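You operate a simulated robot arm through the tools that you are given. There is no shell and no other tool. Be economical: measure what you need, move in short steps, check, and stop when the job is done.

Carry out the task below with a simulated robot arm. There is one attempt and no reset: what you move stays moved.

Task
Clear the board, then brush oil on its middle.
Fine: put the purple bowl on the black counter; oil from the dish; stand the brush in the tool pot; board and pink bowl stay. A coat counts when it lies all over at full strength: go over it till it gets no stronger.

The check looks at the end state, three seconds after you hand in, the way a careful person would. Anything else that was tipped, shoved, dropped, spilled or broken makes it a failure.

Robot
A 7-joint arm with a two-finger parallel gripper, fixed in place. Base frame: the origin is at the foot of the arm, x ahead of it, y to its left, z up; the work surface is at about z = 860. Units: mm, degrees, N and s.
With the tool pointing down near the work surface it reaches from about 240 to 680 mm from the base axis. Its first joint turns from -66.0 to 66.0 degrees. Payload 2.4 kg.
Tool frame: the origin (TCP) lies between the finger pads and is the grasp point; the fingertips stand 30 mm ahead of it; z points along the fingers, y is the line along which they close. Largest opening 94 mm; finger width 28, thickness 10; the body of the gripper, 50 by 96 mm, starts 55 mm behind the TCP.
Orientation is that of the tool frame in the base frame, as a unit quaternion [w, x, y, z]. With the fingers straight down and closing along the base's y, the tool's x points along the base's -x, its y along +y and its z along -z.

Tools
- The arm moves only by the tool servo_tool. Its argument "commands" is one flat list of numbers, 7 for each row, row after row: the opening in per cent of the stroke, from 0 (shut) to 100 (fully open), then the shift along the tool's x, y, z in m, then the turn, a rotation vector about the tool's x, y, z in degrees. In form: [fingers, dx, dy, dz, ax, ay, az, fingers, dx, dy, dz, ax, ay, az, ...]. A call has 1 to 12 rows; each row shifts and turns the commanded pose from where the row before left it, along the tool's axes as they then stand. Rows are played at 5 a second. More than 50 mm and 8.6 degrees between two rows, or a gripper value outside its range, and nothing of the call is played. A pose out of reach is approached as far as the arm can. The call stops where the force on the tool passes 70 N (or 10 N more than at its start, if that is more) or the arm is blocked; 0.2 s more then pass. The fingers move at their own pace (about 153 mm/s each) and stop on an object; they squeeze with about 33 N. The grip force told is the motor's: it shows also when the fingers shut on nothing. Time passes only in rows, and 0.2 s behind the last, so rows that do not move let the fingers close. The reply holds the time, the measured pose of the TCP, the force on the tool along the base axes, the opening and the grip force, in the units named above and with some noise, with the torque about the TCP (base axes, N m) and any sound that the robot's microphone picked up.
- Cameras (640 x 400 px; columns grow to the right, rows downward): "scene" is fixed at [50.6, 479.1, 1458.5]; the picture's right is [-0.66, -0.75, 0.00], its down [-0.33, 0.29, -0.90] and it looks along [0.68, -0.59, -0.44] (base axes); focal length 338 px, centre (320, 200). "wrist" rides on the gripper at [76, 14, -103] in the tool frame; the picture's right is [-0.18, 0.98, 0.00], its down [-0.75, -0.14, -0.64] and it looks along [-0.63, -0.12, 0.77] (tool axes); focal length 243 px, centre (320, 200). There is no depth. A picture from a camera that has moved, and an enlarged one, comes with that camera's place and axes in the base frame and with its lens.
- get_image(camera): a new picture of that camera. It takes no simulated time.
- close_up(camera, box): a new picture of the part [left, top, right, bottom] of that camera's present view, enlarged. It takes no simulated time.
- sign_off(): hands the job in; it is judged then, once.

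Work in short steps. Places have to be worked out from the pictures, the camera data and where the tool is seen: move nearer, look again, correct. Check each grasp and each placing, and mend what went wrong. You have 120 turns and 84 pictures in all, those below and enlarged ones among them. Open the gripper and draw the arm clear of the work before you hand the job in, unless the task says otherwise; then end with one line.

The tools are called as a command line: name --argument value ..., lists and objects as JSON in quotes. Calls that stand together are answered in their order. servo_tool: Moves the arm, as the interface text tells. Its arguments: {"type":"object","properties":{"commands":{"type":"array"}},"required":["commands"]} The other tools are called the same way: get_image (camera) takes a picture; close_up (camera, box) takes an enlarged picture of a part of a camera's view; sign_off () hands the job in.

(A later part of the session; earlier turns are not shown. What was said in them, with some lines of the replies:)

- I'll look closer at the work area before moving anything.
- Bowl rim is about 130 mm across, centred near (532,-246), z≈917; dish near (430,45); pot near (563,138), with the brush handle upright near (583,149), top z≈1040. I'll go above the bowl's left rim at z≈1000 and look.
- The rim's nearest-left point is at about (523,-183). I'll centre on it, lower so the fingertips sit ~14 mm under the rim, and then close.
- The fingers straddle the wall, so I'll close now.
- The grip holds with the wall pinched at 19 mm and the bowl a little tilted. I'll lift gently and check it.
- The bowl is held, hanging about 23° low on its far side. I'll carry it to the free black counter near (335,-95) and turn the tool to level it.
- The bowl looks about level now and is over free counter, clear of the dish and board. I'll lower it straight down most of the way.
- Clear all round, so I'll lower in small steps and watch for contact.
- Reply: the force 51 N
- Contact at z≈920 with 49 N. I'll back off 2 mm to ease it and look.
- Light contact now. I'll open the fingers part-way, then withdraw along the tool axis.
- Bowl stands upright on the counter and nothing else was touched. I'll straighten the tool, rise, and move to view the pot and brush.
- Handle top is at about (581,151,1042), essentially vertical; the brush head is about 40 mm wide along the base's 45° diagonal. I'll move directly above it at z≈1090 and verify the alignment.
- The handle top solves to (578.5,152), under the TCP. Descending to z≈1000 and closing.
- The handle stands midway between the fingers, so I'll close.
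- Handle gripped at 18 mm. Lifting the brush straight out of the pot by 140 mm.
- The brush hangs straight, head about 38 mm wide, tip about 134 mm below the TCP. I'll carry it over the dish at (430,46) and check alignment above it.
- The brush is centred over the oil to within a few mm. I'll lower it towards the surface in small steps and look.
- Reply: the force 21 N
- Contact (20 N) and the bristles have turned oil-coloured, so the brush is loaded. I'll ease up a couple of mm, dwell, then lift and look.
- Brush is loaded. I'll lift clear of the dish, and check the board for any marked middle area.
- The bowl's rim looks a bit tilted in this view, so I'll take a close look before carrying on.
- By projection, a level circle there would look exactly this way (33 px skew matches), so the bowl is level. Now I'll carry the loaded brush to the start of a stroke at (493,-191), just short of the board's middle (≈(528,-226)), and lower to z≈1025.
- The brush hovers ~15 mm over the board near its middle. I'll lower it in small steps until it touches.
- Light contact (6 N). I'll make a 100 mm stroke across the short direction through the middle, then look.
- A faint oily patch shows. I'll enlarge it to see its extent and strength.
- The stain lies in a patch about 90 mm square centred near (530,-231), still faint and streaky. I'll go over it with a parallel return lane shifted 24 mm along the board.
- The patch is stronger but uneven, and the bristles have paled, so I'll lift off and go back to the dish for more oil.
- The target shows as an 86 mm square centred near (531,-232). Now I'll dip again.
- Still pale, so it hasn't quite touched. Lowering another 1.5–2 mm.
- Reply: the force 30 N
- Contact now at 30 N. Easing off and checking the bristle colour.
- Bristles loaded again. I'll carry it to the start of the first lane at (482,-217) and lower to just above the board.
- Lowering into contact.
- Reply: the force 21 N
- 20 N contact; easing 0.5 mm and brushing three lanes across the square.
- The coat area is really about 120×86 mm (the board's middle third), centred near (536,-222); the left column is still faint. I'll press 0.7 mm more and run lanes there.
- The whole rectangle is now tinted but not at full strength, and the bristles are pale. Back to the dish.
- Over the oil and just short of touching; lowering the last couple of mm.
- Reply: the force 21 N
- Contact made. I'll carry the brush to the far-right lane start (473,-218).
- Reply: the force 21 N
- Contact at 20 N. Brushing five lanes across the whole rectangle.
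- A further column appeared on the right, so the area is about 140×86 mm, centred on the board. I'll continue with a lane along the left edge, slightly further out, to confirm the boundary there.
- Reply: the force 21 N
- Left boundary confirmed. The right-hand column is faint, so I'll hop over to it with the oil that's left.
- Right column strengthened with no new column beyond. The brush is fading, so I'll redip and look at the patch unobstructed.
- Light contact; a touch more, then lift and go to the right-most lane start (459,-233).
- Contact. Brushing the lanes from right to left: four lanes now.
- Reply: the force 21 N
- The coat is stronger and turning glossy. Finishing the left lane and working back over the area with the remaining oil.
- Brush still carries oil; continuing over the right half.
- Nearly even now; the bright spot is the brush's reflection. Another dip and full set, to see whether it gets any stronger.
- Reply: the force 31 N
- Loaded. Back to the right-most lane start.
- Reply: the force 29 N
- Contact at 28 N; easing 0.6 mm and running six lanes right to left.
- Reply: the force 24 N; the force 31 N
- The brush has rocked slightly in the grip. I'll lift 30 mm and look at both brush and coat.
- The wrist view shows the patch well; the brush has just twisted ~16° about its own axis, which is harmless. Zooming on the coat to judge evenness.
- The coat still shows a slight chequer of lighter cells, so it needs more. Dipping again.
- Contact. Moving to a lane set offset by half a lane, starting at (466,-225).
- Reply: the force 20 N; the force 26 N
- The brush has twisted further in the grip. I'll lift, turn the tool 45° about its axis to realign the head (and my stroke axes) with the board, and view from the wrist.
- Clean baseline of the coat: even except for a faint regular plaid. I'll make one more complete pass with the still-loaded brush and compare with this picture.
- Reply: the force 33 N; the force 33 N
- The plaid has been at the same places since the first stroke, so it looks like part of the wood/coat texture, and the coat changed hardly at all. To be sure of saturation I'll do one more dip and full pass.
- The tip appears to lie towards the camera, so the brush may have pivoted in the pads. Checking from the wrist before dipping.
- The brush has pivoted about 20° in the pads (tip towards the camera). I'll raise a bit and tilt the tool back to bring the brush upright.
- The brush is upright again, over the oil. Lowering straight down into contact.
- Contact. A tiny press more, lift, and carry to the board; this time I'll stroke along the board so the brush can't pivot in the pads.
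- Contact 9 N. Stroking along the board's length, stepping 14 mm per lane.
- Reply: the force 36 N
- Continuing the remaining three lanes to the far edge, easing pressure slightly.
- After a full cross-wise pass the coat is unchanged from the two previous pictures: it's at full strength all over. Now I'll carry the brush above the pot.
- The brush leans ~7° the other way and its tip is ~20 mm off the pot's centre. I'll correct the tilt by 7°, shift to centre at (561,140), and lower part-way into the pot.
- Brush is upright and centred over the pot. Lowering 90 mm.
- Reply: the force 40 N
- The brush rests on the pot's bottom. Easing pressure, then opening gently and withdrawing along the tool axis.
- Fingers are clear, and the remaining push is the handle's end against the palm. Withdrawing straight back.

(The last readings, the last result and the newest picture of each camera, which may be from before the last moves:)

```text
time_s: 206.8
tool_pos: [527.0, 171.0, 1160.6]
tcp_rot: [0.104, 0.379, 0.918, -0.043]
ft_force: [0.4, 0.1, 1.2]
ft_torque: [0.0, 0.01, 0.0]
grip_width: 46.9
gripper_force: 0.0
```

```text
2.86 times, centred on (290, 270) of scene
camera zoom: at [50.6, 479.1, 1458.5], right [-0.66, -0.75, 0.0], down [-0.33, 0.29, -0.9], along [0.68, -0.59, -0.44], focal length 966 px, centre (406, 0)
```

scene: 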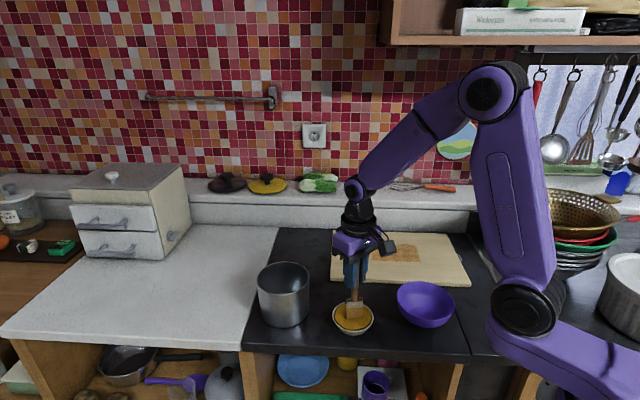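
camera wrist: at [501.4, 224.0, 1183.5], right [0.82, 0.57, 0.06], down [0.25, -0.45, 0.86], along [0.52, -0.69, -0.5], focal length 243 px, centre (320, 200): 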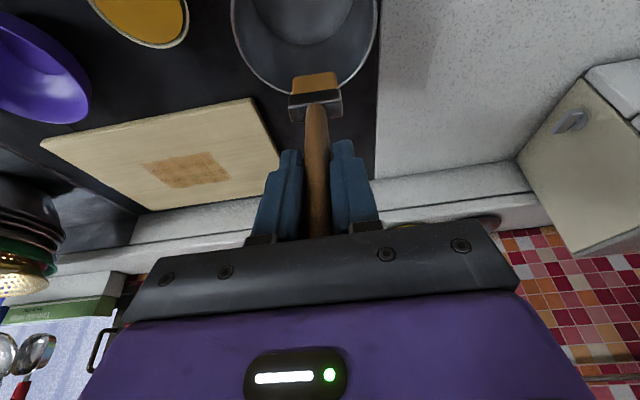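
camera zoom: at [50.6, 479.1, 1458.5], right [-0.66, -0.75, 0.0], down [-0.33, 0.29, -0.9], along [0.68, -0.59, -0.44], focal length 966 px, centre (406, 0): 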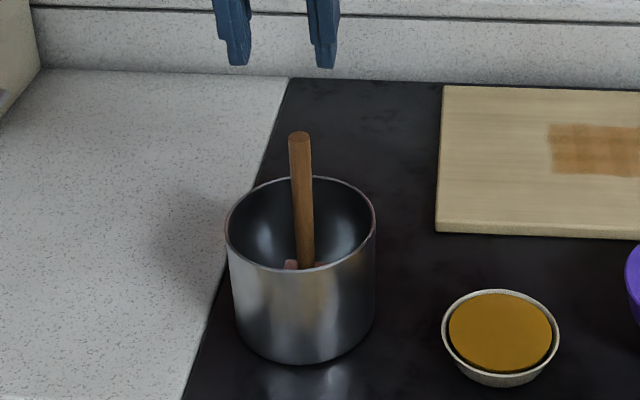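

Brush stands in the pot. Opening fully, drawing the arm further clear and taking a final look.

servo_tool --commands '[100, 0, 0, -0.03, 0, 0, 0, 100, 0.02, -0.02, -0.03, 0, 0, 0, 100, 0.02, -0.02, -0.03, 0, 0, 0, 100, 0, 0, 0, 0, 0, 0, 100, 0, 0, 0, 0, 0, 0]'

get_image --camera "scene"

close_up --camera "scene" --box '[240, 210, 490, 345]'

```text
time_s: 208.0
tool_pos: [460.7, 186.0, 1237.9]
tcp_rot: [0.105, 0.38, 0.918, -0.043]
ft_force: [0.6, 0.3, -0.8]
ft_torque: [0.02, 0.02, 0.02]
grip_width: 94.0
gripper_force: 0.1
```

```text
4 pictures are left
```

scene: 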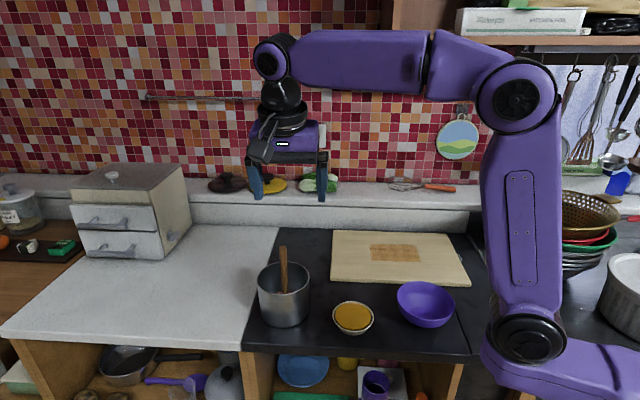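

```text
2.56 times, centred on (365, 278) of scene
camera zoom: at [50.6, 479.1, 1458.5], right [-0.66, -0.75, 0.0], down [-0.33, 0.29, -0.9], along [0.68, -0.59, -0.44], focal length 865 px, centre (205, 2)
```

zoom: 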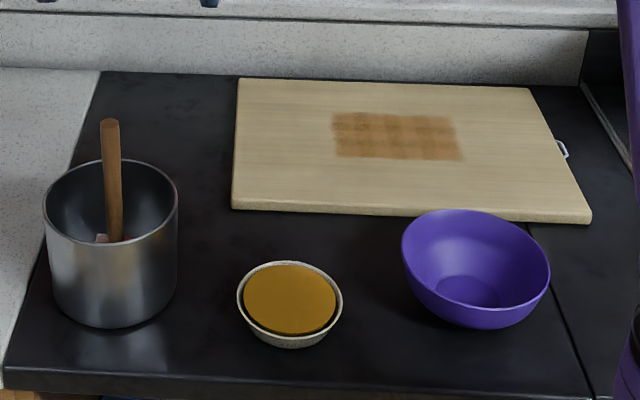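

The final view shows everything in order: board clear and coated in the middle, purple bowl on the black counter, dish undisturbed, brush standing in the pot, and the arm clear. Handing in.

sign_off

```text
The job is handed in.
```

I cleared the board and oiled its middle until another full pass made it no stronger; the purple bowl is on the black counter, the brush stands in the pot, and I moved nothing else.
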